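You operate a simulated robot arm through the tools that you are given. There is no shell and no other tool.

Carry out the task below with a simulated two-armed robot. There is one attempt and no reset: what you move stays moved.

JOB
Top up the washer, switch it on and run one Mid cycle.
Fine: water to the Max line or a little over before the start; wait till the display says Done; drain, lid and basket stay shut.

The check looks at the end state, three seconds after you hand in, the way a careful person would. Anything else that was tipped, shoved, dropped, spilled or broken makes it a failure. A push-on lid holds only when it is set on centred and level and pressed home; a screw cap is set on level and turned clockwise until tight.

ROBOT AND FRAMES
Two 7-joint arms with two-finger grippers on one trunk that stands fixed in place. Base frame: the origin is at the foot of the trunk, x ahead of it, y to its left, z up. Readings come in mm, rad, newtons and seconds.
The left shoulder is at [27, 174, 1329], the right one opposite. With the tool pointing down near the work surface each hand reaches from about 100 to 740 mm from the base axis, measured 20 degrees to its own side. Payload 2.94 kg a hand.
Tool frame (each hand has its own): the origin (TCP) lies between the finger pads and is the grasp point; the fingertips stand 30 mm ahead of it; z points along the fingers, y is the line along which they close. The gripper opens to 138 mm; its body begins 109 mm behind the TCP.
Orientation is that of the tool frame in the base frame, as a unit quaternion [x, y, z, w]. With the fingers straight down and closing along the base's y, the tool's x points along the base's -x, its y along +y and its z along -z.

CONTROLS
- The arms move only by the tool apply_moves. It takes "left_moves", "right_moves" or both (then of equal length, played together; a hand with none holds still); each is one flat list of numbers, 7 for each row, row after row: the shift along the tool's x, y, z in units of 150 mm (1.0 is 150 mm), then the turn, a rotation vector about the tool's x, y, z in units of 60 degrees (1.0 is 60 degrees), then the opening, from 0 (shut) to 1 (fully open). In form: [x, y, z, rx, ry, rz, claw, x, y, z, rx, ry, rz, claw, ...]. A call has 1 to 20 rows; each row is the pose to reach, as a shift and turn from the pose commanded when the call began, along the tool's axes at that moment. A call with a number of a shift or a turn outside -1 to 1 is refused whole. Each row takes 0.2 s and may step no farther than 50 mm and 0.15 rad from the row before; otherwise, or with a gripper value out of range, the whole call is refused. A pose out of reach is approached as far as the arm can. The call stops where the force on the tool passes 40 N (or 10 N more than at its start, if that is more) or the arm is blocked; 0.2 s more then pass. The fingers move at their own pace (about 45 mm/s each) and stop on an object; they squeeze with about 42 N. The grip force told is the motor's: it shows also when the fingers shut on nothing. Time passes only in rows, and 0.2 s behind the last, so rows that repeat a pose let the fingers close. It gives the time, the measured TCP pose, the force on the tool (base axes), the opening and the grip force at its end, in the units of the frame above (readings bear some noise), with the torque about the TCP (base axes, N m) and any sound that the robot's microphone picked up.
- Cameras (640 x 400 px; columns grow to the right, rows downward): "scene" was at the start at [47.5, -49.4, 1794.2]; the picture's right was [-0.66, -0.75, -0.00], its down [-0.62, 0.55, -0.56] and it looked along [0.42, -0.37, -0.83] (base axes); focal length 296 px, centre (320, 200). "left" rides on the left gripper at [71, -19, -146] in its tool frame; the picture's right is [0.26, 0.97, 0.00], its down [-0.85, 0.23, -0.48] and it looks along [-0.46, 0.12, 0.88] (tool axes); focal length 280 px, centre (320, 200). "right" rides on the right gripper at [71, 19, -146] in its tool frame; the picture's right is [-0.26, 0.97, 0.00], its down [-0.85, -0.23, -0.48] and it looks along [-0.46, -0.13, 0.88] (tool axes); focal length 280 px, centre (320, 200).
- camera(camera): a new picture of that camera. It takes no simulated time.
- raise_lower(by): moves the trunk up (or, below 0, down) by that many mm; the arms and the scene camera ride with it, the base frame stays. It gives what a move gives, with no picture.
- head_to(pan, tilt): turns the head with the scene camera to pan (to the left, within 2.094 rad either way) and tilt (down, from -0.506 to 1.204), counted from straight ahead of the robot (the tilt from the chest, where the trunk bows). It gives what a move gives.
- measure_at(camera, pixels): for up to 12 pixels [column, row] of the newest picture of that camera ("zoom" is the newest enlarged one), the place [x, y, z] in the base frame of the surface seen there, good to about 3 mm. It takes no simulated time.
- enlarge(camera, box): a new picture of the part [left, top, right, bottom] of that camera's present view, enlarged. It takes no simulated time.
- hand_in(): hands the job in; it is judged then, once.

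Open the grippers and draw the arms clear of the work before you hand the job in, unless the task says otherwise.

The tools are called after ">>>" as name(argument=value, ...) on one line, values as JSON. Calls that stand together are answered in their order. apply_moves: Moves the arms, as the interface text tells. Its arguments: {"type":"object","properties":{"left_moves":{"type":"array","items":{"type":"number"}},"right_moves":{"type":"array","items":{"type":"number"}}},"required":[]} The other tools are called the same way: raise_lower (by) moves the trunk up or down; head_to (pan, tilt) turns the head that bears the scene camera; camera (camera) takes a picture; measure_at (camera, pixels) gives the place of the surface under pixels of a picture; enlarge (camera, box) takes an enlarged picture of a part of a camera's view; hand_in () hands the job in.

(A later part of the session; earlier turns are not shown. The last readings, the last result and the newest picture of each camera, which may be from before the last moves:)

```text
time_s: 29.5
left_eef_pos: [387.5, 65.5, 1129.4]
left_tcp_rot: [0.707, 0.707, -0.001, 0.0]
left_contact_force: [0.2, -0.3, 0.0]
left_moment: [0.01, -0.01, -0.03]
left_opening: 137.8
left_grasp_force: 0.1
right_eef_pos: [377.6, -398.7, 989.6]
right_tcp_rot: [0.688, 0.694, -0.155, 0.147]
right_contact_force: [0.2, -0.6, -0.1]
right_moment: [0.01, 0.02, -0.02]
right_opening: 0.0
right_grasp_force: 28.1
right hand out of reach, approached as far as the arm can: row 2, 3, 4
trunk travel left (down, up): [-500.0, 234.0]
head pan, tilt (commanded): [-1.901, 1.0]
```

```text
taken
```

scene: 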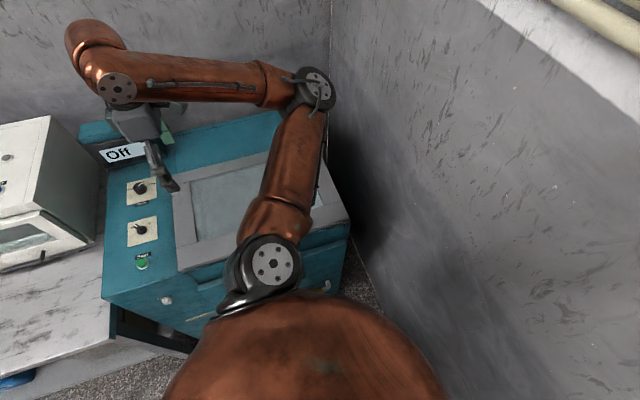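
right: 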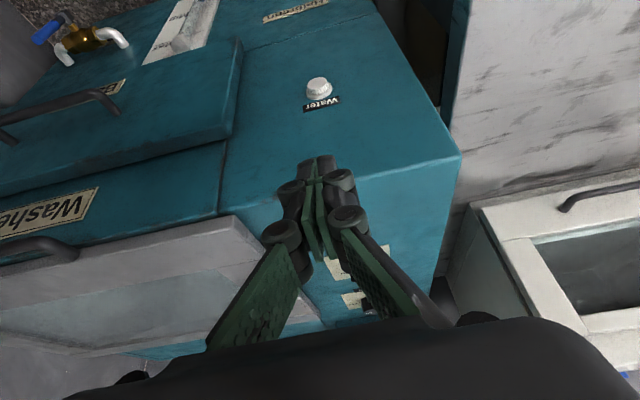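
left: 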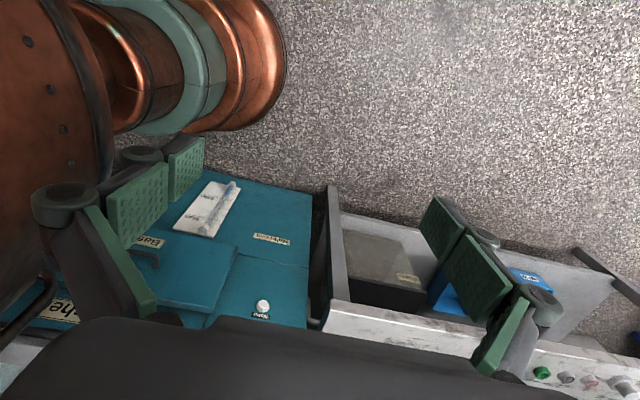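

Both tilted tries stopped near z≈990, so the limit is the height relative to the shoulder. Lowering the trunk by 200 mm carries this same reachable arm posture down to the button's height; nothing lies under the hands (right tip at (378,-412) is 65 mm in front of the face).

>>> raise_lower(by=-100)

>>> camera(camera="right")

>>> camera(camera="left")

>>> camera(camera="scene")

```text
time_s: 30.8
left_eef_pos: [388.5, 65.0, 1031.4]
left_tcp_rot: [0.707, 0.707, -0.001, -0.001]
left_contact_force: [-0.1, 0.3, -0.2]
left_moment: [0.0, 0.0, 0.01]
left_opening: 137.9
left_grasp_force: 0.1
right_eef_pos: [384.5, -403.9, 874.7]
right_tcp_rot: [0.685, 0.695, -0.167, 0.14]
right_contact_force: [-0.6, 0.1, -0.8]
right_moment: [0.0, 0.01, 0.0]
right_opening: 0.0
right_grasp_force: 28.5
trunk travel left (down, up): [-400.0, 334.0]
head pan, tilt (commanded): [-1.901, 1.0]
```

```text
taken
```

right: 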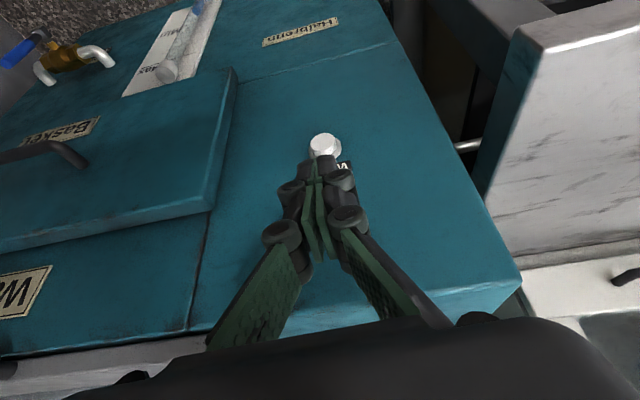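

```text
taken
```

left: 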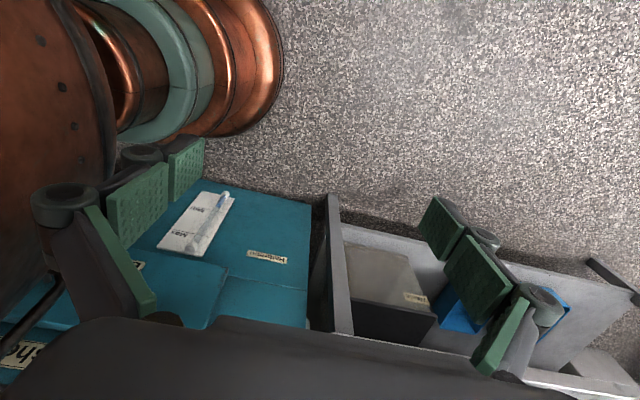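

```text
taken
```

scene: 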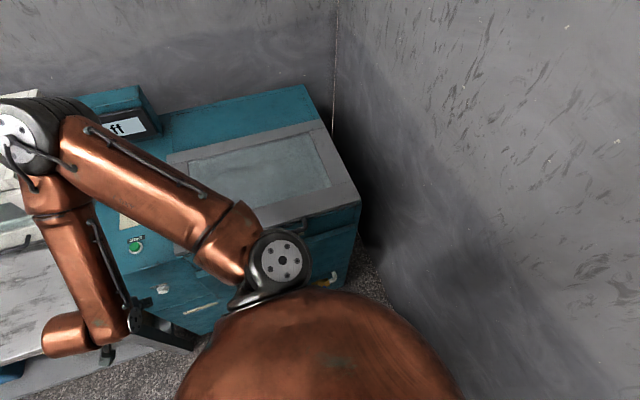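

The right arm's elbow now sits toward +x (scene (30,140)). I measure elbow and forearm points to make sure it's clear of dryer and bench before lowering further.

>>> measure_at(camera="scene", pixels=[[15, 150], [60, 130], [60, 210], [85, 290], [75, 335], [150, 320], [185, 345], [110, 350], [20, 250], [10, 95]])

>>> head_to(pan=-0.9, tilt=0.9)

>>> camera(camera="scene")

```text
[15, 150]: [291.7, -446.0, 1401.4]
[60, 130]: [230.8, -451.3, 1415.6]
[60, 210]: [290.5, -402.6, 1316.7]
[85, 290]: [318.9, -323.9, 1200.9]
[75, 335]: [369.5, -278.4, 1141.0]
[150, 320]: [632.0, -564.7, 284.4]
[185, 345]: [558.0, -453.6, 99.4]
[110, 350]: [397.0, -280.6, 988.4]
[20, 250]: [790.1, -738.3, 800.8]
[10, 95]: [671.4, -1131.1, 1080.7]
```

```text
time_s: 32.1
left_eef_pos: [387.7, 65.1, 1030.5]
left_tcp_rot: [0.707, 0.708, 0.0, 0.0]
left_contact_force: [0.5, 0.0, 0.5]
left_moment: [0.01, 0.02, 0.02]
left_opening: 138.0
left_grasp_force: 0.1
right_eef_pos: [386.2, -403.3, 873.0]
right_tcp_rot: [0.686, 0.694, -0.168, 0.138]
right_contact_force: [0.9, 0.6, 0.0]
right_moment: [0.02, -0.02, 0.0]
right_opening: 0.0
right_grasp_force: 28.8
trunk travel left (down, up): [-400.0, 334.0]
head pan, tilt (commanded): [-0.901, 0.901]
```

```text
taken
```

scene: 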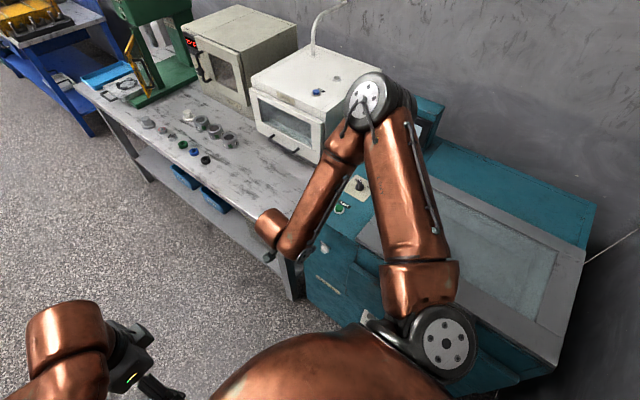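

The elbow is at (270,-440,1400), clear of everything; the wrist is at (370,-278,1141). I lower the trunk by another 90 mm to bring the hand to the button's height.

>>> raise_lower(by=-90)

>>> camera(camera="right")

>>> camera(camera="left")

```text
time_s: 33.3
left_eef_pos: [387.6, 66.0, 941.7]
left_tcp_rot: [0.707, 0.708, 0.0, 0.001]
left_contact_force: [-0.4, -0.5, -0.3]
left_moment: [0.01, -0.02, 0.0]
left_opening: 138.1
left_grasp_force: 0.0
right_eef_pos: [385.0, -404.2, 776.9]
right_tcp_rot: [0.683, 0.697, -0.174, 0.128]
right_contact_force: [-0.1, 0.3, -0.3]
right_moment: [0.01, 0.01, 0.03]
right_opening: 0.1
right_grasp_force: 28.6
trunk travel left (down, up): [-310.0, 424.0]
head pan, tilt (commanded): [-0.901, 0.901]
```

```text
taken
```

right: 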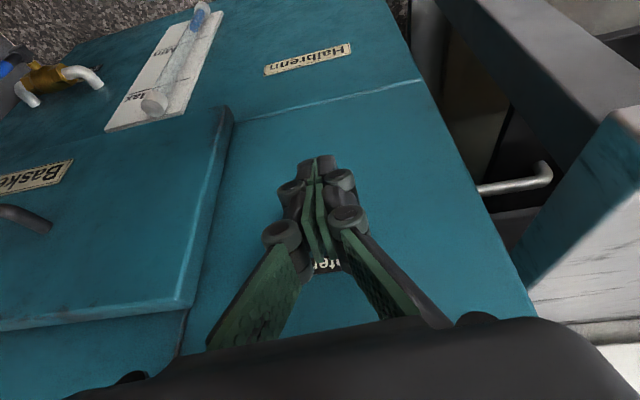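

```text
taken
```

left: 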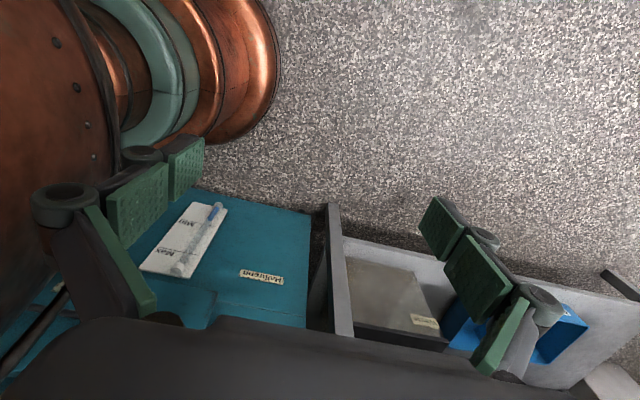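

Both wrist cameras see the gauge: right at (180,70), left at (190,235). I take a baseline zoom of the gauge and make a tiny test move (5 mm away from the face) to see that commands track from the actual pose.

>>> enlarge(camera="left", box=[124, 190, 252, 270])

>>> enlarge(camera="right", box=[90, 0, 250, 100])

>>> apply_moves(right_moves=[0.03, 0, -0.014, 0, 0, 0, 0])

```text
5.00 times, centred on (188, 230) of left
```

zoom: 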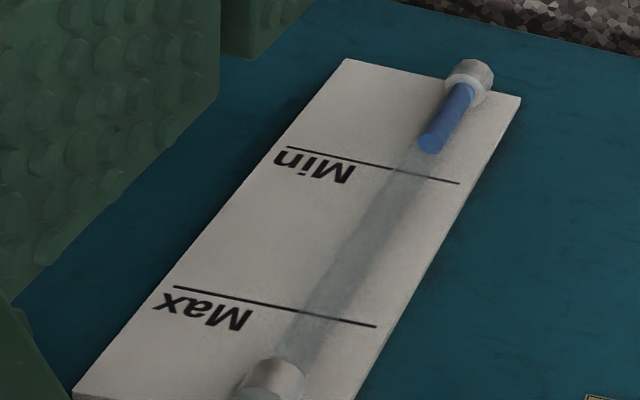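

```text
4.00 times, centred on (170, 50) of right
```

zoom: 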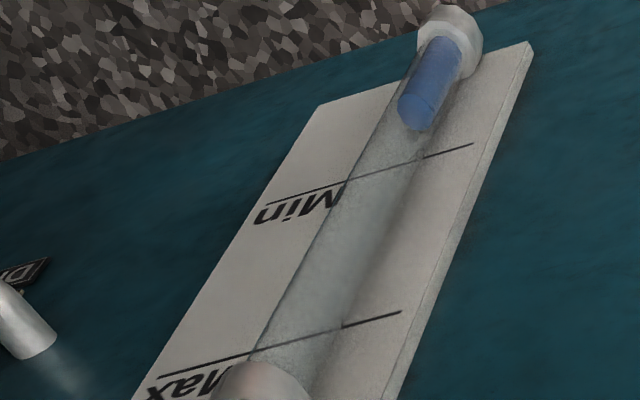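

```text
time_s: 33.7
left_eef_pos: [389.0, 65.4, 940.1]
left_tcp_rot: [0.706, 0.708, 0.0, 0.001]
left_contact_force: [-0.4, 0.6, 0.2]
left_moment: [-0.01, -0.02, 0.0]
left_opening: 138.0
left_grasp_force: 0.0
right_eef_pos: [385.3, -400.7, 777.1]
right_tcp_rot: [0.682, 0.698, -0.176, 0.126]
right_contact_force: [-0.4, 0.6, 0.9]
right_moment: [-0.02, 0.01, -0.01]
right_opening: 0.0
right_grasp_force: 28.4
trunk travel left (down, up): [-310.0, 424.0]
head pan, tilt (commanded): [-0.901, 0.901]
```

Commands track well (moved ~4 mm). Now I measure heights of Max/Min lines and the water top through the left camera.

>>> enlarge(camera="left", box=[124, 190, 252, 270])

>>> measure_at(camera="zoom", pixels=[[180, 288], [270, 306], [370, 325], [295, 149], [370, 164], [455, 182], [428, 148], [428, 140], [440, 120], [455, 95], [330, 290], [265, 375]])

```text
5.00 times, centred on (188, 230) of left
```

zoom: 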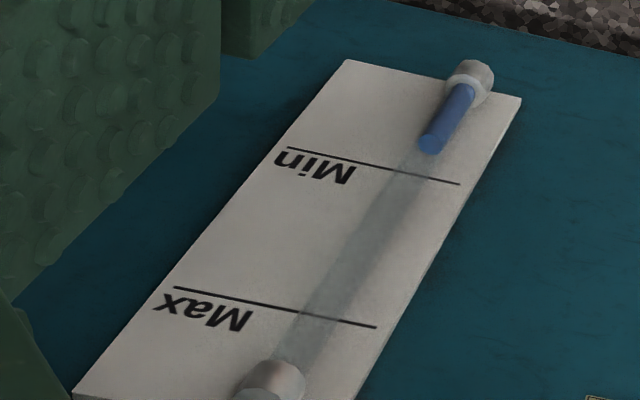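

```text
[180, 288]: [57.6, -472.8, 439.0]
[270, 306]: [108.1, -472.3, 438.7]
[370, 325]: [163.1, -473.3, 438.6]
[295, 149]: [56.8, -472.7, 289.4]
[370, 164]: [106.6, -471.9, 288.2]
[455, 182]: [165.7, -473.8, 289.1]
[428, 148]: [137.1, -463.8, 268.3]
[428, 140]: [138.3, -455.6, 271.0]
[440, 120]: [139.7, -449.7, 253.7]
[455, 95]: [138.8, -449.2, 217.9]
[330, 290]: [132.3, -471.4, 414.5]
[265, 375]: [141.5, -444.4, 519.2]
```

Max line z≈438.7, Min ≈289, water top ≈270 (so about 170 mm to fill). I approach the Water button: 30 mm toward the face, in small steps.

>>> apply_moves(right_moves=[-0.093, -0.015, 0.037, 0, 0, 0, 0, -0.186, -0.029, 0.073, 0, 0, 0, 0])

>>> camera(camera="right")

```text
time_s: 34.3
left_eef_pos: [387.8, 64.3, 941.3]
left_tcp_rot: [0.707, 0.707, 0.0, 0.0]
left_contact_force: [-0.2, -0.7, 0.3]
left_moment: [0.04, -0.02, 0.01]
left_opening: 137.9
left_grasp_force: 0.1
right_eef_pos: [381.3, -427.5, 778.7]
right_tcp_rot: [0.683, 0.698, -0.175, 0.128]
right_contact_force: [0.6, 0.3, 0.1]
right_moment: [0.03, 0.0, -0.02]
right_opening: 0.2
right_grasp_force: 28.4
trunk travel left (down, up): [-310.0, 424.0]
head pan, tilt (commanded): [-0.901, 0.901]
```

```text
taken
```

right: 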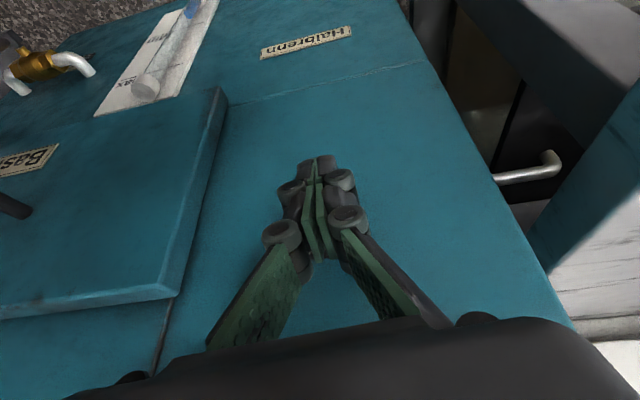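

TCP is at (381,-427,779); about 15 mm remain to the button. I close in gently with several small rows.

>>> apply_moves(right_moves=[-0.03, 0, 0.014, 0, 0, 0, 0, -0.06, 0, 0.028, 0, 0, 0, 0])

>>> apply_moves(right_moves=[-0.03, 0, 0.014, 0, 0, 0, 0])

>>> enlarge(camera="left", box=[124, 190, 252, 270])

```text
time_s: 34.9
left_eef_pos: [387.8, 65.3, 940.3]
left_tcp_rot: [0.707, 0.708, -0.001, 0.0]
left_contact_force: [-0.3, -0.4, -0.3]
left_moment: [-0.02, 0.04, -0.01]
left_opening: 138.1
left_grasp_force: 0.0
right_eef_pos: [380.8, -439.7, 778.6]
right_tcp_rot: [0.683, 0.697, -0.175, 0.128]
right_contact_force: [1.0, -0.2, -0.8]
right_moment: [0.01, -0.01, -0.04]
right_opening: 0.1
right_grasp_force: 27.7
trunk travel left (down, up): [-310.0, 424.0]
head pan, tilt (commanded): [-0.901, 0.901]
```

```text
time_s: 35.3
left_eef_pos: [388.1, 66.6, 940.0]
left_tcp_rot: [0.706, 0.708, 0.0, 0.0]
left_contact_force: [1.2, 0.0, 0.3]
left_moment: [-0.04, -0.02, 0.01]
left_opening: 138.0
left_grasp_force: 0.1
right_eef_pos: [381.8, -444.6, 778.7]
right_tcp_rot: [0.683, 0.698, -0.175, 0.128]
right_contact_force: [0.4, 0.4, 0.1]
right_moment: [0.01, 0.0, -0.02]
right_opening: 0.0
right_grasp_force: 28.8
trunk travel left (down, up): [-310.0, 424.0]
head pan, tilt (commanded): [-0.901, 0.901]
```

```text
5.00 times, centred on (188, 230) of left
```

zoom: 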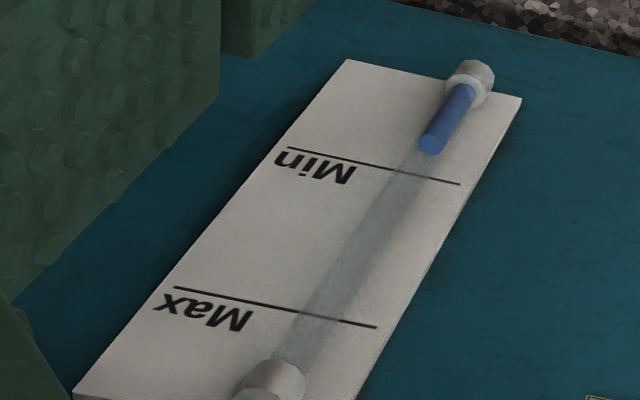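

No force yet at y=-444.6. I creep on in 3 mm steps, reading the force and sounds.

>>> apply_moves(right_moves=[-0.018, 0, 0.0085, 0, 0, 0, 0])

>>> apply_moves(right_moves=[-0.018, 0, 0.0085, 0, 0, 0, 0])

```text
time_s: 35.7
left_eef_pos: [388.5, 65.5, 941.9]
left_tcp_rot: [0.706, 0.708, 0.0, 0.0]
left_contact_force: [-0.4, -0.2, 0.9]
left_moment: [-0.01, -0.02, 0.02]
left_opening: 138.1
left_grasp_force: 0.1
right_eef_pos: [381.7, -447.8, 778.4]
right_tcp_rot: [0.683, 0.697, -0.175, 0.128]
right_contact_force: [1.1, 1.7, 1.7]
right_moment: [0.04, -0.03, 0.0]
right_opening: 5.9
right_grasp_force: 28.3
trunk travel left (down, up): [-310.0, 424.0]
head pan, tilt (commanded): [-0.901, 0.901]
heard: click
```

```text
time_s: 36.1
left_eef_pos: [387.5, 66.2, 940.5]
left_tcp_rot: [0.707, 0.707, -0.001, -0.001]
left_contact_force: [-1.0, 0.2, -0.2]
left_moment: [-0.02, 0.0, 0.03]
left_opening: 137.8
left_grasp_force: 0.0
right_eef_pos: [380.9, -450.4, 778.9]
right_tcp_rot: [0.683, 0.698, -0.175, 0.127]
right_contact_force: [-0.7, 7.8, -4.2]
right_moment: [0.2, -0.04, -0.04]
right_opening: 5.9
right_grasp_force: 28.8
trunk travel left (down, up): [-310.0, 424.0]
head pan, tilt (commanded): [-0.901, 0.901]
```

A click was heard at y=-447.8 and now 8 N pushes back; the fingers spread by 6 mm. I check the gauge right away.

>>> enlarge(camera="left", box=[124, 190, 252, 270])

>>> camera(camera="right")

```text
5.00 times, centred on (188, 230) of left
```

zoom: 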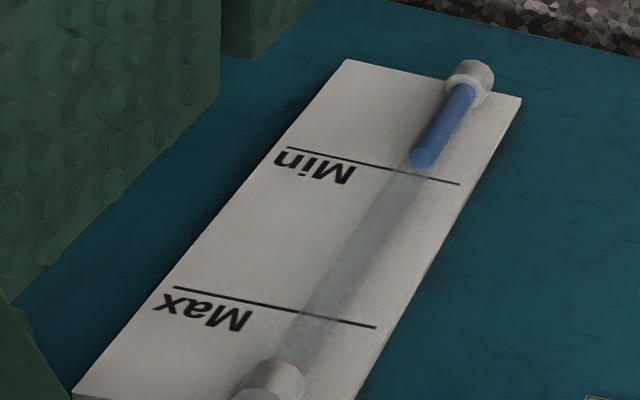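

```text
taken
```

right: 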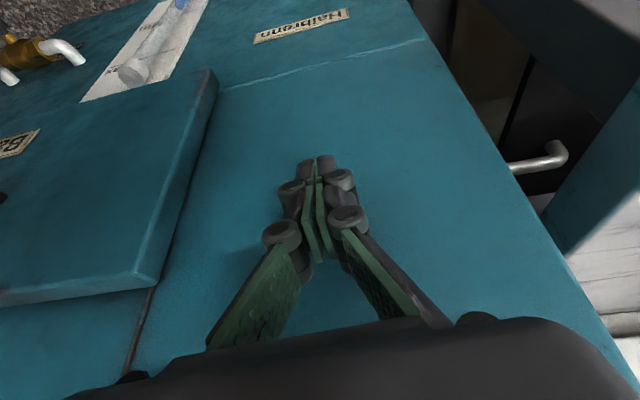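

The column is rising (top moved from (430,145) to (421,160)). I measure the level now and then release slightly to learn whether it fills only while held.

>>> measure_at(camera="zoom", pixels=[[420, 166], [420, 158], [424, 150], [435, 130]])

>>> apply_moves(right_moves=[0.03, 0, -0.014, 0, 0, 0, 0, 0.072, 0, -0.034, 0, 0, 0, 0])

>>> enlarge(camera="left", box=[124, 190, 252, 270])

```text
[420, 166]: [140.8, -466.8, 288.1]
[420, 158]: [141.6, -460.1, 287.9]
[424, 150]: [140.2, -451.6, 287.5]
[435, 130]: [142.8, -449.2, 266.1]
```

```text
time_s: 36.7
left_eef_pos: [389.0, 65.4, 941.4]
left_tcp_rot: [0.707, 0.707, 0.0, -0.001]
left_contact_force: [0.2, -0.2, -0.2]
left_moment: [0.02, -0.04, -0.01]
left_opening: 138.1
left_grasp_force: 0.1
right_eef_pos: [380.1, -439.1, 778.3]
right_tcp_rot: [0.684, 0.696, -0.176, 0.129]
right_contact_force: [0.1, -0.3, -0.2]
right_moment: [-0.01, 0.03, 0.02]
right_opening: 0.0
right_grasp_force: 28.2
trunk travel left (down, up): [-310.0, 424.0]
head pan, tilt (commanded): [-0.901, 0.901]
```

```text
5.00 times, centred on (188, 230) of left
```

zoom: 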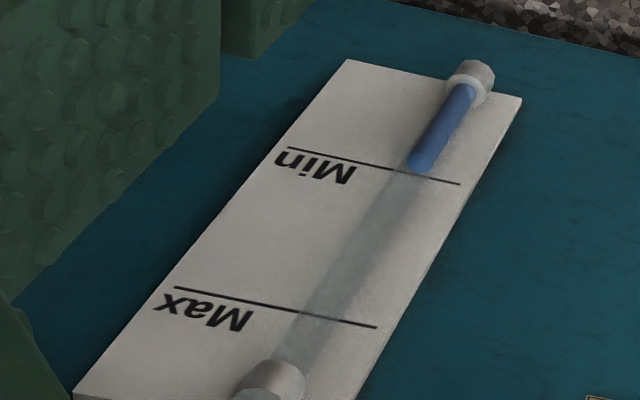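

The level rose to about 292 during release. I wait one row to see whether it has stopped.

>>> apply_moves(right_moves=[0, 0, 0, 0, 0, 0, 0, 0, 0, 0, 0, 0, 0, 0])

>>> enlarge(camera="left", box=[124, 190, 252, 270])

>>> measure_at(camera="zoom", pixels=[[418, 166], [416, 170], [414, 160], [430, 140]])

```text
time_s: 37.3
left_eef_pos: [388.1, 65.0, 940.7]
left_tcp_rot: [0.706, 0.708, 0.001, 0.0]
left_contact_force: [-1.4, 0.2, -0.9]
left_moment: [-0.03, 0.0, 0.02]
left_opening: 138.0
left_grasp_force: 0.0
right_eef_pos: [380.7, -439.1, 779.2]
right_tcp_rot: [0.684, 0.697, -0.175, 0.128]
right_contact_force: [0.4, 0.0, -0.7]
right_moment: [0.03, 0.01, -0.01]
right_opening: 0.0
right_grasp_force: 28.0
trunk travel left (down, up): [-310.0, 424.0]
head pan, tilt (commanded): [-0.901, 0.901]
```

```text
5.00 times, centred on (188, 230) of left
```

zoom: 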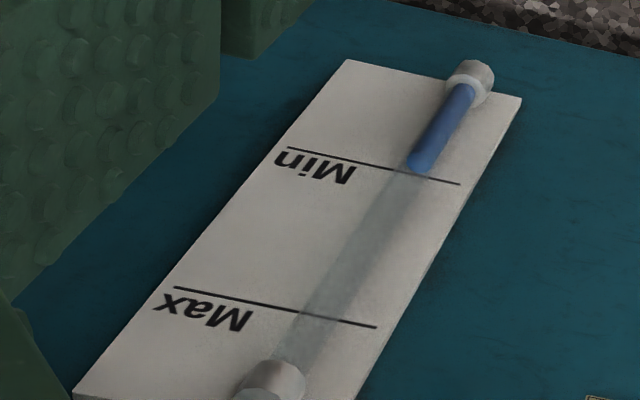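

```text
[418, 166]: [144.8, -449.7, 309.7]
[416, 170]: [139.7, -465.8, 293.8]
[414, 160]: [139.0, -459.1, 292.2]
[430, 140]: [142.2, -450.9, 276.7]
```

It fills only while held (stopped at ~293). I press again to y≈-450 and hold for about 2 s, then read the gauge (no time passes while I look).

>>> apply_moves(right_moves=[-0.04, 0, 0.018, 0, 0, 0, 0, -0.067, 0, 0.031, 0, 0, 0, 0, -0.067, 0, 0.031, 0, 0, 0, 0, -0.067, 0, 0.031, 0, 0, 0, 0, -0.067, 0, 0.031, 0, 0, 0, 0, -0.067, 0, 0.031, 0, 0, 0, 0, -0.067, 0, 0.031, 0, 0, 0, 0, -0.067, 0, 0.031, 0, 0, 0, 0])

>>> enlarge(camera="left", box=[124, 190, 252, 270])

```text
time_s: 39.1
left_eef_pos: [388.7, 65.6, 941.7]
left_tcp_rot: [0.707, 0.707, -0.001, -0.001]
left_contact_force: [0.5, -0.2, -0.5]
left_moment: [0.0, 0.01, -0.03]
left_opening: 138.0
left_grasp_force: 0.1
right_eef_pos: [381.2, -449.3, 778.3]
right_tcp_rot: [0.683, 0.697, -0.177, 0.128]
right_contact_force: [1.4, 6.9, 1.4]
right_moment: [0.09, -0.03, 0.03]
right_opening: 6.0
right_grasp_force: 28.6
trunk travel left (down, up): [-310.0, 424.0]
head pan, tilt (commanded): [-0.901, 0.901]
heard: click
```

```text
5.00 times, centred on (188, 230) of left
```

zoom: 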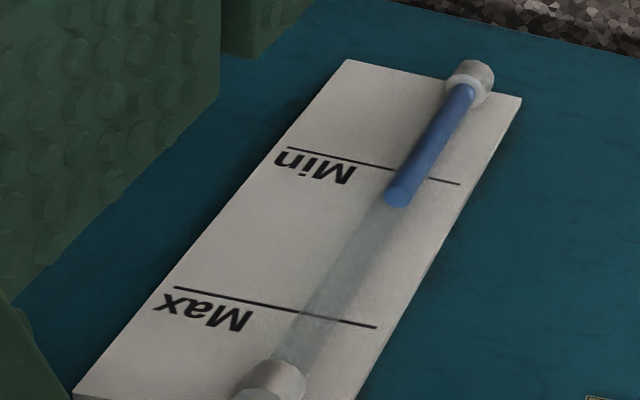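

The column now ends at about (398,198); I measure it and continue holding.

>>> measure_at(camera="zoom", pixels=[[398, 203], [397, 197], [398, 190], [420, 160]])

>>> apply_moves(right_moves=[0, 0, 0, 0, 0, 0, 0, 0, 0, 0, 0, 0, 0, 0, 0, 0, 0, 0, 0, 0, 0, 0, 0, 0, 0, 0, 0, 0, 0, 0, 0, 0, 0, 0, 0])

>>> enlarge(camera="left", box=[124, 190, 252, 270])

```text
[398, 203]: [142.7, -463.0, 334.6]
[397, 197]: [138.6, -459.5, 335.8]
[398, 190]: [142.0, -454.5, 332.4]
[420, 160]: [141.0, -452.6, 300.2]
```

```text
time_s: 40.3
left_eef_pos: [388.5, 66.0, 941.2]
left_tcp_rot: [0.707, 0.707, -0.001, -0.001]
left_contact_force: [-0.2, -0.9, 0.2]
left_moment: [0.01, 0.0, -0.02]
left_opening: 138.2
left_grasp_force: 0.0
right_eef_pos: [380.8, -447.8, 779.3]
right_tcp_rot: [0.683, 0.697, -0.176, 0.128]
right_contact_force: [1.6, 6.6, 1.0]
right_moment: [0.13, -0.02, 0.03]
right_opening: 6.0
right_grasp_force: 28.5
trunk travel left (down, up): [-310.0, 424.0]
head pan, tilt (commanded): [-0.901, 0.901]
```

```text
5.00 times, centred on (188, 230) of left
```

zoom: 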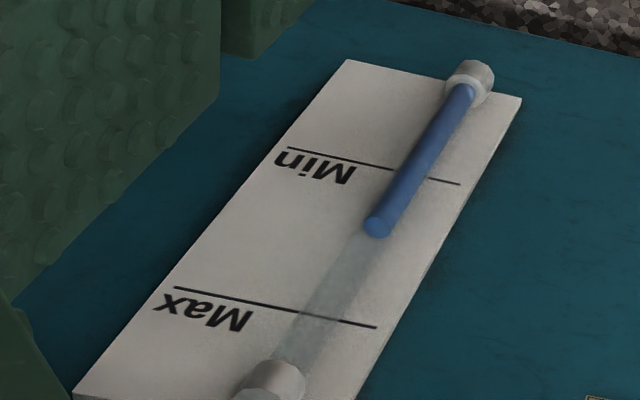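

Still rising while held. I measure the level to get the fill rate.

>>> measure_at(camera="zoom", pixels=[[378, 233], [377, 228], [377, 222], [390, 205]])

```text
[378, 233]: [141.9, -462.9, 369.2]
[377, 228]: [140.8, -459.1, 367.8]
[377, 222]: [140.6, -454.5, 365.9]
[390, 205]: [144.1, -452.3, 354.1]
```

Fill rate ≈27.5 mm/s, level ≈367.5. I hold another 2.0 s (to about 422), pushing 2 mm more since the hand drifted back a little.

>>> apply_moves(right_moves=[-0.012, 0, 0.006, 0, 0, 0, 0, -0.012, 0, 0.006, 0, 0, 0, 0, -0.012, 0, 0.006, 0, 0, 0, 0, -0.012, 0, 0.006, 0, 0, 0, 0, -0.012, 0, 0.006, 0, 0, 0, 0, -0.012, 0, 0.006, 0, 0, 0, 0, -0.012, 0, 0.006, 0, 0, 0, 0, -0.012, 0, 0.006, 0, 0, 0, 0, -0.012, 0, 0.006, 0, 0, 0, 0])

>>> enlarge(camera="left", box=[124, 190, 252, 270])

```text
time_s: 42.3
left_eef_pos: [387.9, 66.6, 941.3]
left_tcp_rot: [0.706, 0.708, 0.0, -0.001]
left_contact_force: [0.0, 0.9, 0.3]
left_moment: [0.04, -0.01, -0.01]
left_opening: 137.9
left_grasp_force: 0.0
right_eef_pos: [379.9, -451.0, 779.0]
right_tcp_rot: [0.683, 0.698, -0.175, 0.128]
right_contact_force: [0.2, 11.8, -3.1]
right_moment: [0.29, -0.03, -0.01]
right_opening: 5.8
right_grasp_force: 28.5
trunk travel left (down, up): [-310.0, 424.0]
head pan, tilt (commanded): [-0.901, 0.901]
```

```text
5.00 times, centred on (188, 230) of left
```

zoom: 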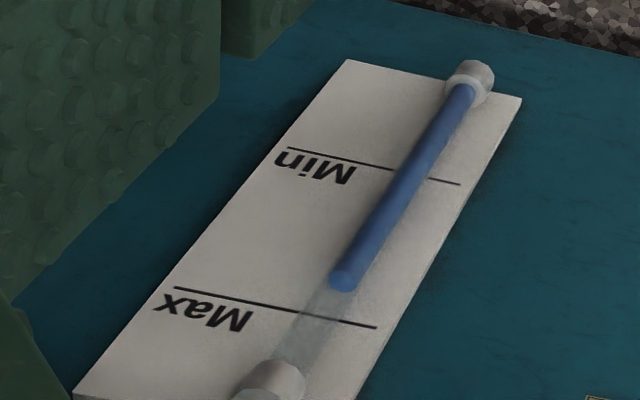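

I measure the column top, now near (342,283).

>>> measure_at(camera="zoom", pixels=[[342, 288], [342, 283], [341, 277], [355, 260], [340, 285], [345, 270]])

```text
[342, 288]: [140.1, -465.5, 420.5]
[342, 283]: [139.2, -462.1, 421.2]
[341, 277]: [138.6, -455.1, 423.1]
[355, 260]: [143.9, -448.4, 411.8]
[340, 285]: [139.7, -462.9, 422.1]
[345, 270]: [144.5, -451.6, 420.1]
```

Level ≈421.5, Max 438.7. I hold 0.6 s more (to ≈438), then look; the release itself adds ~5 mm.

>>> apply_moves(right_moves=[0, 0, 0, 0, 0, 0, 0, 0, 0, 0, 0, 0, 0, 0])

>>> enlarge(camera="left", box=[124, 190, 252, 270])

>>> measure_at(camera="zoom", pixels=[[328, 308], [328, 303], [328, 298], [340, 280], [326, 306], [326, 300]])

```text
time_s: 42.9
left_eef_pos: [387.8, 66.9, 940.4]
left_tcp_rot: [0.707, 0.707, 0.0, -0.002]
left_contact_force: [0.1, 0.5, -0.5]
left_moment: [-0.01, 0.0, -0.02]
left_opening: 138.3
left_grasp_force: 0.1
right_eef_pos: [381.4, -450.2, 778.7]
right_tcp_rot: [0.684, 0.696, -0.177, 0.128]
right_contact_force: [0.1, 11.8, -2.4]
right_moment: [0.3, 0.02, 0.01]
right_opening: 6.2
right_grasp_force: 28.4
trunk travel left (down, up): [-310.0, 424.0]
head pan, tilt (commanded): [-0.901, 0.901]
```

```text
5.00 times, centred on (188, 230) of left
```

zoom: 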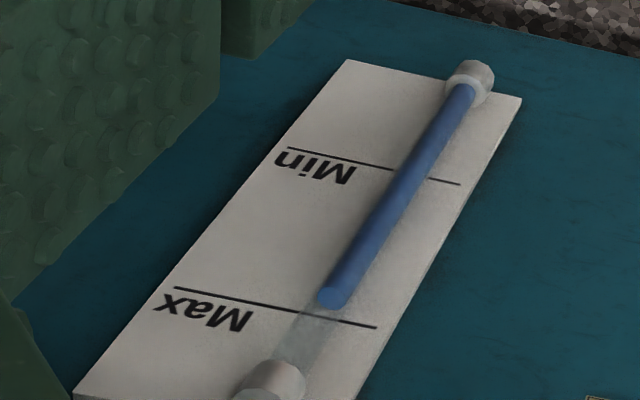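

```text
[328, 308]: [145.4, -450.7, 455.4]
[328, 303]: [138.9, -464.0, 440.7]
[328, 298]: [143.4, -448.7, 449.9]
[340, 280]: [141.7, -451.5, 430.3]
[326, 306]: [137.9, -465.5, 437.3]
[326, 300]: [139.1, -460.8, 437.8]
```

Level is right about at the line (≈438). I release now with a 5 mm then 12 mm back-off, which adds a few mm over Max.

>>> apply_moves(right_moves=[0.03, 0, -0.014, 0, 0, 0, 0, 0.08, 0, -0.037, 0, 0, 0, 0, 0.16, 0, -0.074, 0, 0, 0, 0])

>>> enlarge(camera="left", box=[124, 190, 252, 270])

>>> measure_at(camera="zoom", pixels=[[325, 312], [324, 308], [324, 304], [335, 285], [322, 310], [321, 305]])

```text
time_s: 43.7
left_eef_pos: [388.6, 65.5, 940.4]
left_tcp_rot: [0.707, 0.707, 0.0, -0.001]
left_contact_force: [0.0, 0.2, 0.7]
left_moment: [-0.01, 0.03, 0.0]
left_opening: 138.0
left_grasp_force: 0.0
right_eef_pos: [380.5, -425.3, 779.7]
right_tcp_rot: [0.683, 0.697, -0.176, 0.129]
right_contact_force: [-0.1, 0.6, 0.5]
right_moment: [-0.02, -0.01, -0.01]
right_opening: 0.2
right_grasp_force: 27.7
trunk travel left (down, up): [-310.0, 424.0]
head pan, tilt (commanded): [-0.901, 0.901]
```

```text
5.00 times, centred on (188, 230) of left
```

zoom: 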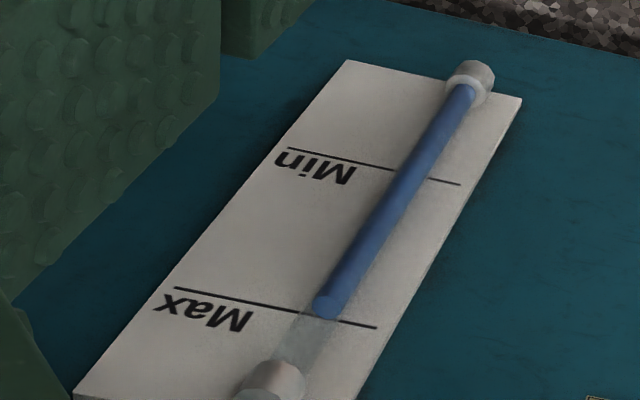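

```text
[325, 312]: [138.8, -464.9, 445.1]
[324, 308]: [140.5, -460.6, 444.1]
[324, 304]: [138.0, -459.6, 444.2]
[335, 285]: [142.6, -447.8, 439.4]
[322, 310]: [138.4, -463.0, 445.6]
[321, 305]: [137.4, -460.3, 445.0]
```

Water now stands at ≈444.5, about 6 mm over the Max line (438.7), and the button is released. I back the right hand away from the face and raise the trunk again for the top panel work.

>>> apply_moves(right_moves=[0.12, 0, -0.055, 0, 0, 0, 0, 0.24, 0, -0.11, 0, 0, 0, 0])

>>> raise_lower(by=190)

>>> camera(camera="right")

>>> camera(camera="scene")

```text
time_s: 44.3
left_eef_pos: [387.9, 66.1, 940.7]
left_tcp_rot: [0.706, 0.708, 0.0, 0.0]
left_contact_force: [-0.1, -0.3, 0.1]
left_moment: [-0.01, -0.05, 0.02]
left_opening: 137.9
left_grasp_force: 0.2
right_eef_pos: [386.8, -391.0, 784.1]
right_tcp_rot: [0.682, 0.698, -0.176, 0.125]
right_contact_force: [-0.4, -0.7, 0.2]
right_moment: [0.01, -0.01, 0.0]
right_opening: 0.0
right_grasp_force: 28.2
right hand out of reach, approached as far as the arm can: row 2
trunk travel left (down, up): [-310.0, 424.0]
head pan, tilt (commanded): [-0.901, 0.901]
```

```text
time_s: 46.4
left_eef_pos: [387.9, 65.9, 1130.2]
left_tcp_rot: [0.707, 0.707, -0.001, 0.0]
left_contact_force: [0.4, -0.1, 0.3]
left_moment: [0.0, 0.01, -0.04]
left_opening: 138.1
left_grasp_force: 0.0
right_eef_pos: [386.4, -391.8, 995.4]
right_tcp_rot: [0.689, 0.692, -0.156, 0.147]
right_contact_force: [-0.6, 0.3, -0.2]
right_moment: [0.0, 0.0, -0.02]
right_opening: 0.2
right_grasp_force: 28.1
trunk travel left (down, up): [-500.0, 234.0]
head pan, tilt (commanded): [-0.901, 0.901]
```

```text
taken
```

right: 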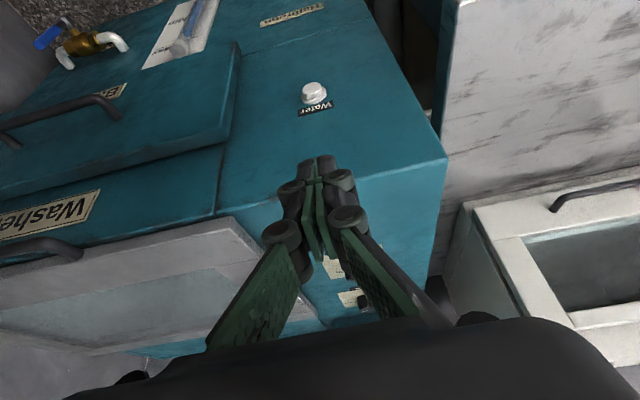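

```text
taken
```

scene: 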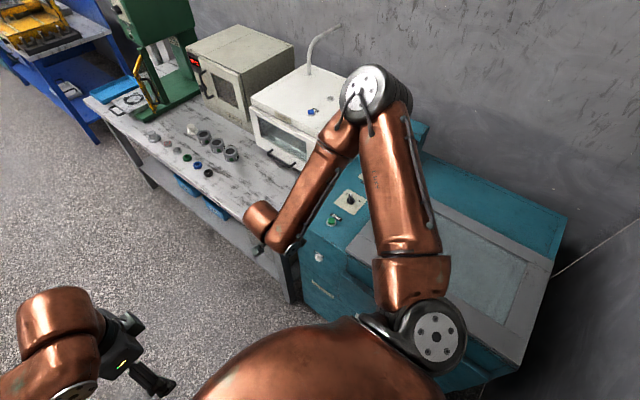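

I now raise the right hand by 100 mm and un-tilt it to point straight down.

>>> apply_moves(right_moves=[-0.07, 0, -0.15, 0, 0.105, 0, 0, -0.14, 0, -0.3, 0, 0.21, 0, 0, -0.21, 0, -0.45, 0, 0.315, 0, 0, -0.28, 0, -0.605, 0, 0.415, 0, 0])

>>> camera(camera="right")

```text
time_s: 47.4
left_eef_pos: [387.6, 65.0, 1131.5]
left_tcp_rot: [0.706, 0.708, 0.0, 0.0]
left_contact_force: [0.4, 0.1, -0.5]
left_moment: [0.05, -0.02, -0.02]
left_opening: 138.1
left_grasp_force: 0.1
right_eef_pos: [385.3, -393.9, 1095.4]
right_tcp_rot: [0.705, 0.709, -0.002, -0.006]
right_contact_force: [-0.7, 0.0, -0.2]
right_moment: [-0.01, 0.02, 0.02]
right_opening: 0.0
right_grasp_force: 28.2
trunk travel left (down, up): [-500.0, 234.0]
head pan, tilt (commanded): [-0.901, 0.901]
```

```text
taken
```

right: 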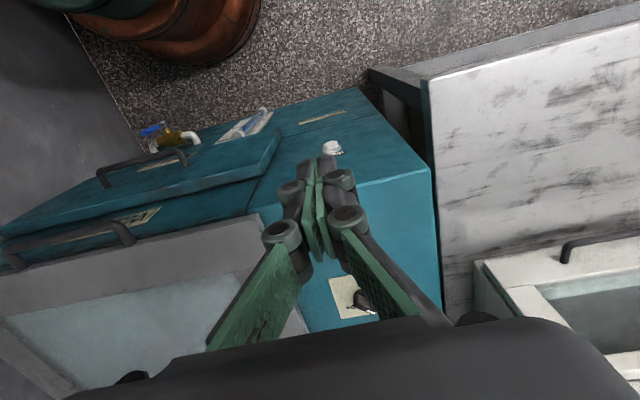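

I move above the panel: 150 mm toward the washer, 40 mm up, rolling back to 45° and opening the gripper halfway.

>>> apply_moves(right_moves=[-0.167, 0, -0.045, 0, 0, -0.125, 0.2, -0.333, 0, -0.09, 0, 0, -0.25, 0.4, -0.5, 0, -0.135, 0, 0, -0.375, 0.5, -0.667, 0, -0.18, 0, 0, -0.5, 0.5, -0.833, 0, -0.225, 0, 0, -0.625, 0.5, -1.0, 0, -0.27, 0, 0, -0.75, 0.5])

>>> camera(camera="right")

>>> camera(camera="scene")

```text
time_s: 48.8
left_eef_pos: [388.0, 65.2, 1131.4]
left_tcp_rot: [0.706, 0.708, 0.0, -0.001]
left_contact_force: [-0.3, -0.2, -0.4]
left_moment: [0.03, 0.02, -0.01]
left_opening: 138.0
left_grasp_force: 0.2
right_eef_pos: [385.8, -541.8, 1135.1]
right_tcp_rot: [0.38, 0.925, 0.001, -0.005]
right_contact_force: [-0.4, -0.4, -0.7]
right_moment: [0.03, 0.01, -0.01]
right_opening: 69.1
right_grasp_force: 0.1
trunk travel left (down, up): [-500.0, 234.0]
head pan, tilt (commanded): [-0.901, 0.901]
```

```text
taken
```

right: 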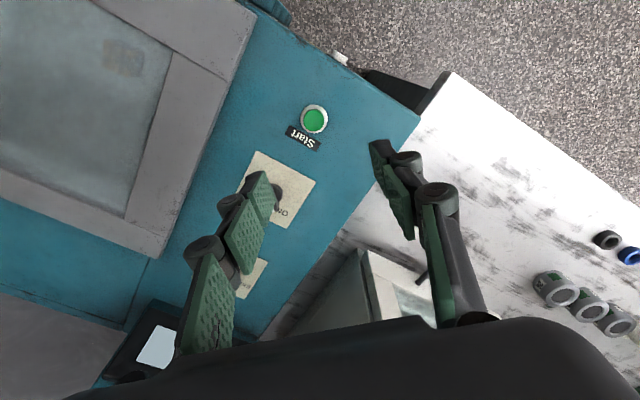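

```text
taken
```

scene: 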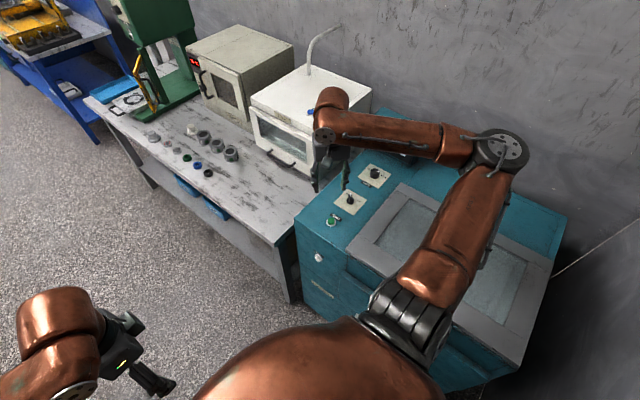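

The scene camera now sees all controls: cycle knob (374,174), power knob (350,199), Start (333,219). I zoom and measure.

>>> enlarge(camera="scene", box=[318, 160, 398, 210])

```text
8.00 times, centred on (358, 185) of scene
```

zoom: 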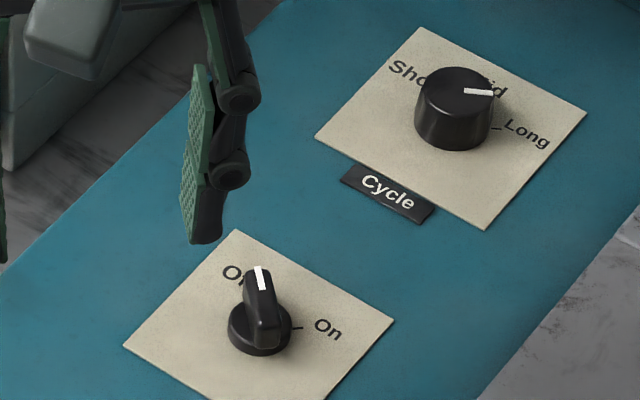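

I measure points on both knobs: top centre, pointer ends, edges, plate corners, and the bar ends of the power knob.

>>> measure_at(camera="zoom", pixels=[[490, 93], [468, 91], [460, 75], [425, 95], [495, 105], [460, 112], [498, 128], [259, 272], [263, 300], [268, 315], [298, 327], [260, 350]])

>>> measure_at(camera="zoom", pixels=[[419, 28], [586, 112], [486, 229], [316, 137], [235, 230], [393, 320], [124, 345], [232, 330], [290, 318], [380, 190], [455, 150], [300, 200]])

```text
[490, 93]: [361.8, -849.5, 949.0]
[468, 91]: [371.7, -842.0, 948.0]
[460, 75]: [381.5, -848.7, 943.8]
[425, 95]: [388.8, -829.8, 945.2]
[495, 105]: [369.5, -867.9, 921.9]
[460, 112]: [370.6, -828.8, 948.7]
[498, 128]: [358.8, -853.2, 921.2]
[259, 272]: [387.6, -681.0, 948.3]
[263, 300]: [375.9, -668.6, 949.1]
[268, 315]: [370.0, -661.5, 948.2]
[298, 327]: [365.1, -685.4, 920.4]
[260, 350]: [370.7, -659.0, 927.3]
```

```text
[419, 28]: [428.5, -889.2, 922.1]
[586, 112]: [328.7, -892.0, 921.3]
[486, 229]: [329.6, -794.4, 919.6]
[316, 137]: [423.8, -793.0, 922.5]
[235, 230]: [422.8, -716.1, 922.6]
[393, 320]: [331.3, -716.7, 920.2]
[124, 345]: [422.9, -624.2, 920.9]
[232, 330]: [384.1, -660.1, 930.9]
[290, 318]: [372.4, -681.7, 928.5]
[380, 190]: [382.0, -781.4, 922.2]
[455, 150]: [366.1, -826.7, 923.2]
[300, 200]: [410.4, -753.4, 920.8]
```

Cycle knob centre ≈(377,-842), radius ~20, top z 948, pointer ~57° toward Long; power knob centre ≈(377,-670), bar top z 948.5, bar along (0.7,-0.7), i.e. Off. I move above the power knob at z≈1060 with the gripper at 45° roll and then test the roll range.

>>> apply_moves(right_moves=[-0.112, -0.129, 0.1, 0, 0, 0, 0.5, -0.224, -0.258, 0.2, 0, 0, 0, 0.5, -0.336, -0.387, 0.3, 0, 0, 0, 0.5, -0.448, -0.516, 0.4, 0, 0, 0, 0.5, -0.56, -0.646, 0.5, 0, 0, 0, 0.5])

>>> apply_moves(right_moves=[0, 0, 0, 0, 0, 0.14, 0.5, 0, 0, 0, 0, 0, 0.28, 0.5, 0, 0, 0, 0, 0, 0.42, 0.5, 0, 0, 0, 0, 0, 0.56, 0.5, 0, 0, 0, 0, 0, 0.7, 0.5, 0, 0, 0, 0, 0, 0.84, 0.5, 0, 0, 0, 0, 0, 0.98, 0.5])

>>> apply_moves(right_moves=[0, 0, 0, 0, 0, 0.14, 0.5, 0, 0, 0, 0, 0, 0.28, 0.5, 0, 0, 0, 0, 0, 0.42, 0.5, 0, 0, 0, 0, 0, 0.5, 0.5])

```text
time_s: 50.0
left_eef_pos: [387.9, 65.4, 1131.3]
left_tcp_rot: [0.707, 0.708, 0.001, 0.0]
left_contact_force: [0.4, -0.2, 0.4]
left_moment: [0.01, 0.01, 0.02]
left_opening: 138.0
left_grasp_force: 0.0
right_eef_pos: [376.7, -669.3, 1058.4]
right_tcp_rot: [0.38, 0.925, -0.001, -0.006]
right_contact_force: [0.5, -1.2, -0.6]
right_moment: [0.01, -0.01, -0.01]
right_opening: 68.9
right_grasp_force: 0.0
trunk travel left (down, up): [-500.0, 234.0]
head pan, tilt (commanded): [-0.901, 0.901]
```

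```text
time_s: 51.6
left_eef_pos: [387.6, 66.2, 1131.0]
left_tcp_rot: [0.706, 0.708, 0.0, 0.001]
left_contact_force: [0.7, 0.4, -0.8]
left_moment: [-0.02, 0.02, -0.01]
left_opening: 137.7
left_grasp_force: 0.0
right_eef_pos: [377.7, -670.6, 1060.9]
right_tcp_rot: [0.786, 0.618, -0.004, -0.005]
right_contact_force: [0.8, 0.0, 0.0]
right_moment: [0.0, 0.0, -0.02]
right_opening: 69.0
right_grasp_force: 0.1
trunk travel left (down, up): [-500.0, 234.0]
head pan, tilt (commanded): [-0.901, 0.901]
```

```text
time_s: 52.6
left_eef_pos: [389.3, 65.6, 1130.8]
left_tcp_rot: [0.707, 0.708, 0.0, 0.0]
left_contact_force: [0.3, 0.3, 0.2]
left_moment: [0.04, 0.0, -0.03]
left_opening: 138.0
left_grasp_force: 0.0
right_eef_pos: [378.3, -670.1, 1061.7]
right_tcp_rot: [0.92, 0.393, -0.005, -0.003]
right_contact_force: [0.9, 0.5, 0.2]
right_moment: [-0.01, 0.01, 0.02]
right_opening: 69.0
right_grasp_force: 0.0
trunk travel left (down, up): [-500.0, 234.0]
head pan, tilt (commanded): [-0.901, 0.901]
```

Roll reaches 134° without trouble, so a single 90° twist will work. I roll back to 45° and descend to a pre-grasp height, then look.

>>> apply_moves(right_moves=[0, 0, 0, 0, 0, -0.14, 0.5, 0, 0, 0, 0, 0, -0.28, 0.5, 0, 0, 0, 0, 0, -0.42, 0.5, 0, 0, 0, 0, 0, -0.56, 0.5, 0, 0, 0, 0, 0, -0.7, 0.5, 0, 0, 0, 0, 0, -0.84, 0.5, 0, 0, 0, 0, 0, -0.98, 0.5])

>>> apply_moves(right_moves=[0, 0, 0.1, 0, 0, -0.14, 0.4, 0, 0, 0.2, 0, 0, -0.28, 0.35, 0, 0, 0.3, 0, 0, -0.42, 0.35, 0, 0, 0.4, 0, 0, -0.495, 0.35])

>>> camera(camera="right")

>>> enlarge(camera="scene", box=[302, 150, 398, 210])

```text
time_s: 54.2
left_eef_pos: [387.7, 65.1, 1131.1]
left_tcp_rot: [0.706, 0.708, 0.0, -0.001]
left_contact_force: [0.8, 0.4, 0.2]
left_moment: [0.03, 0.0, -0.01]
left_opening: 137.9
left_grasp_force: 0.1
right_eef_pos: [378.0, -667.7, 1059.7]
right_tcp_rot: [0.606, 0.796, -0.003, -0.005]
right_contact_force: [0.3, -0.5, 0.3]
right_moment: [0.0, 0.02, 0.04]
right_opening: 69.1
right_grasp_force: 0.0
trunk travel left (down, up): [-500.0, 234.0]
head pan, tilt (commanded): [-0.901, 0.901]
```

```text
time_s: 55.2
left_eef_pos: [388.4, 65.6, 1131.1]
left_tcp_rot: [0.707, 0.708, -0.001, -0.001]
left_contact_force: [-0.3, -0.5, -0.2]
left_moment: [0.01, 0.01, -0.03]
left_opening: 138.1
left_grasp_force: 0.1
right_eef_pos: [377.2, -668.8, 1001.7]
right_tcp_rot: [0.382, 0.924, -0.002, -0.005]
right_contact_force: [-1.1, 0.4, -0.1]
right_moment: [0.01, 0.03, -0.03]
right_opening: 48.2
right_grasp_force: 0.1
trunk travel left (down, up): [-500.0, 234.0]
head pan, tilt (commanded): [-0.901, 0.901]
```

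```text
taken
```

right: 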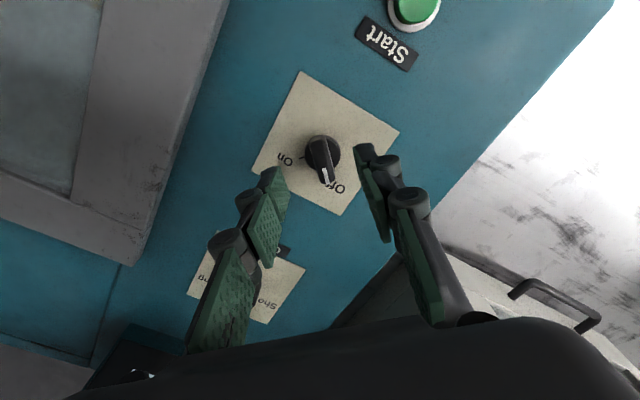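

```text
6.67 times, centred on (350, 180) of scene
```

zoom: 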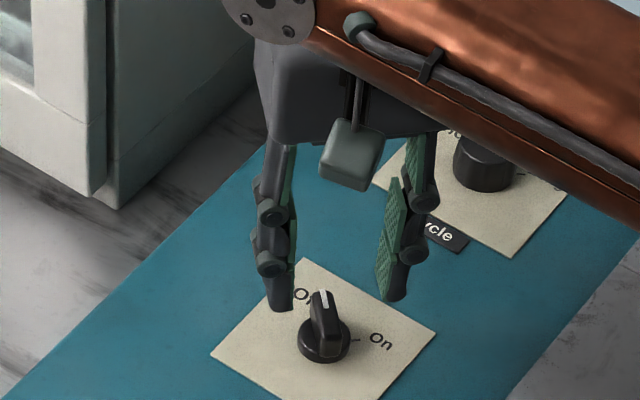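

The knob (disc centre (323,152)) sits on the tool axis between the fingertips. I descend 37 mm so the tips straddle the bar just above its disc.

>>> apply_moves(right_moves=[0, 0, 0.08, 0, 0, 0, 0.35, 0, 0, 0.16, 0, 0, 0, 0.35, 0, 0, 0.245, 0, 0, 0, 0.35])

>>> camera(camera="right")

>>> enlarge(camera="scene", box=[302, 150, 398, 210])

```text
time_s: 56.0
left_eef_pos: [388.7, 65.6, 1130.7]
left_tcp_rot: [0.707, 0.707, -0.001, -0.001]
left_contact_force: [0.3, -0.1, -0.1]
left_moment: [0.0, -0.01, 0.0]
left_opening: 137.9
left_grasp_force: 0.1
right_eef_pos: [377.5, -669.3, 964.8]
right_tcp_rot: [0.383, 0.924, -0.001, -0.005]
right_contact_force: [0.3, 0.0, 0.2]
right_moment: [0.02, 0.03, -0.02]
right_opening: 48.3
right_grasp_force: 0.0
trunk travel left (down, up): [-500.0, 234.0]
head pan, tilt (commanded): [-0.901, 0.901]
```

```text
taken
```

right: 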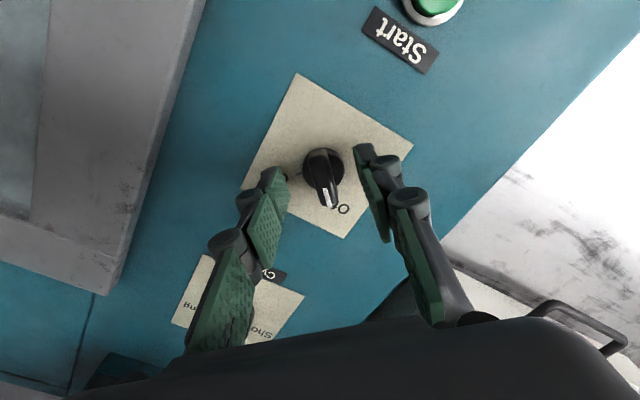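

```text
6.67 times, centred on (350, 180) of scene
```

zoom: 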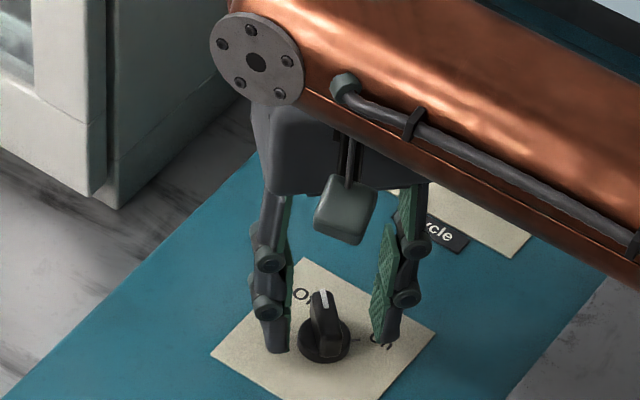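

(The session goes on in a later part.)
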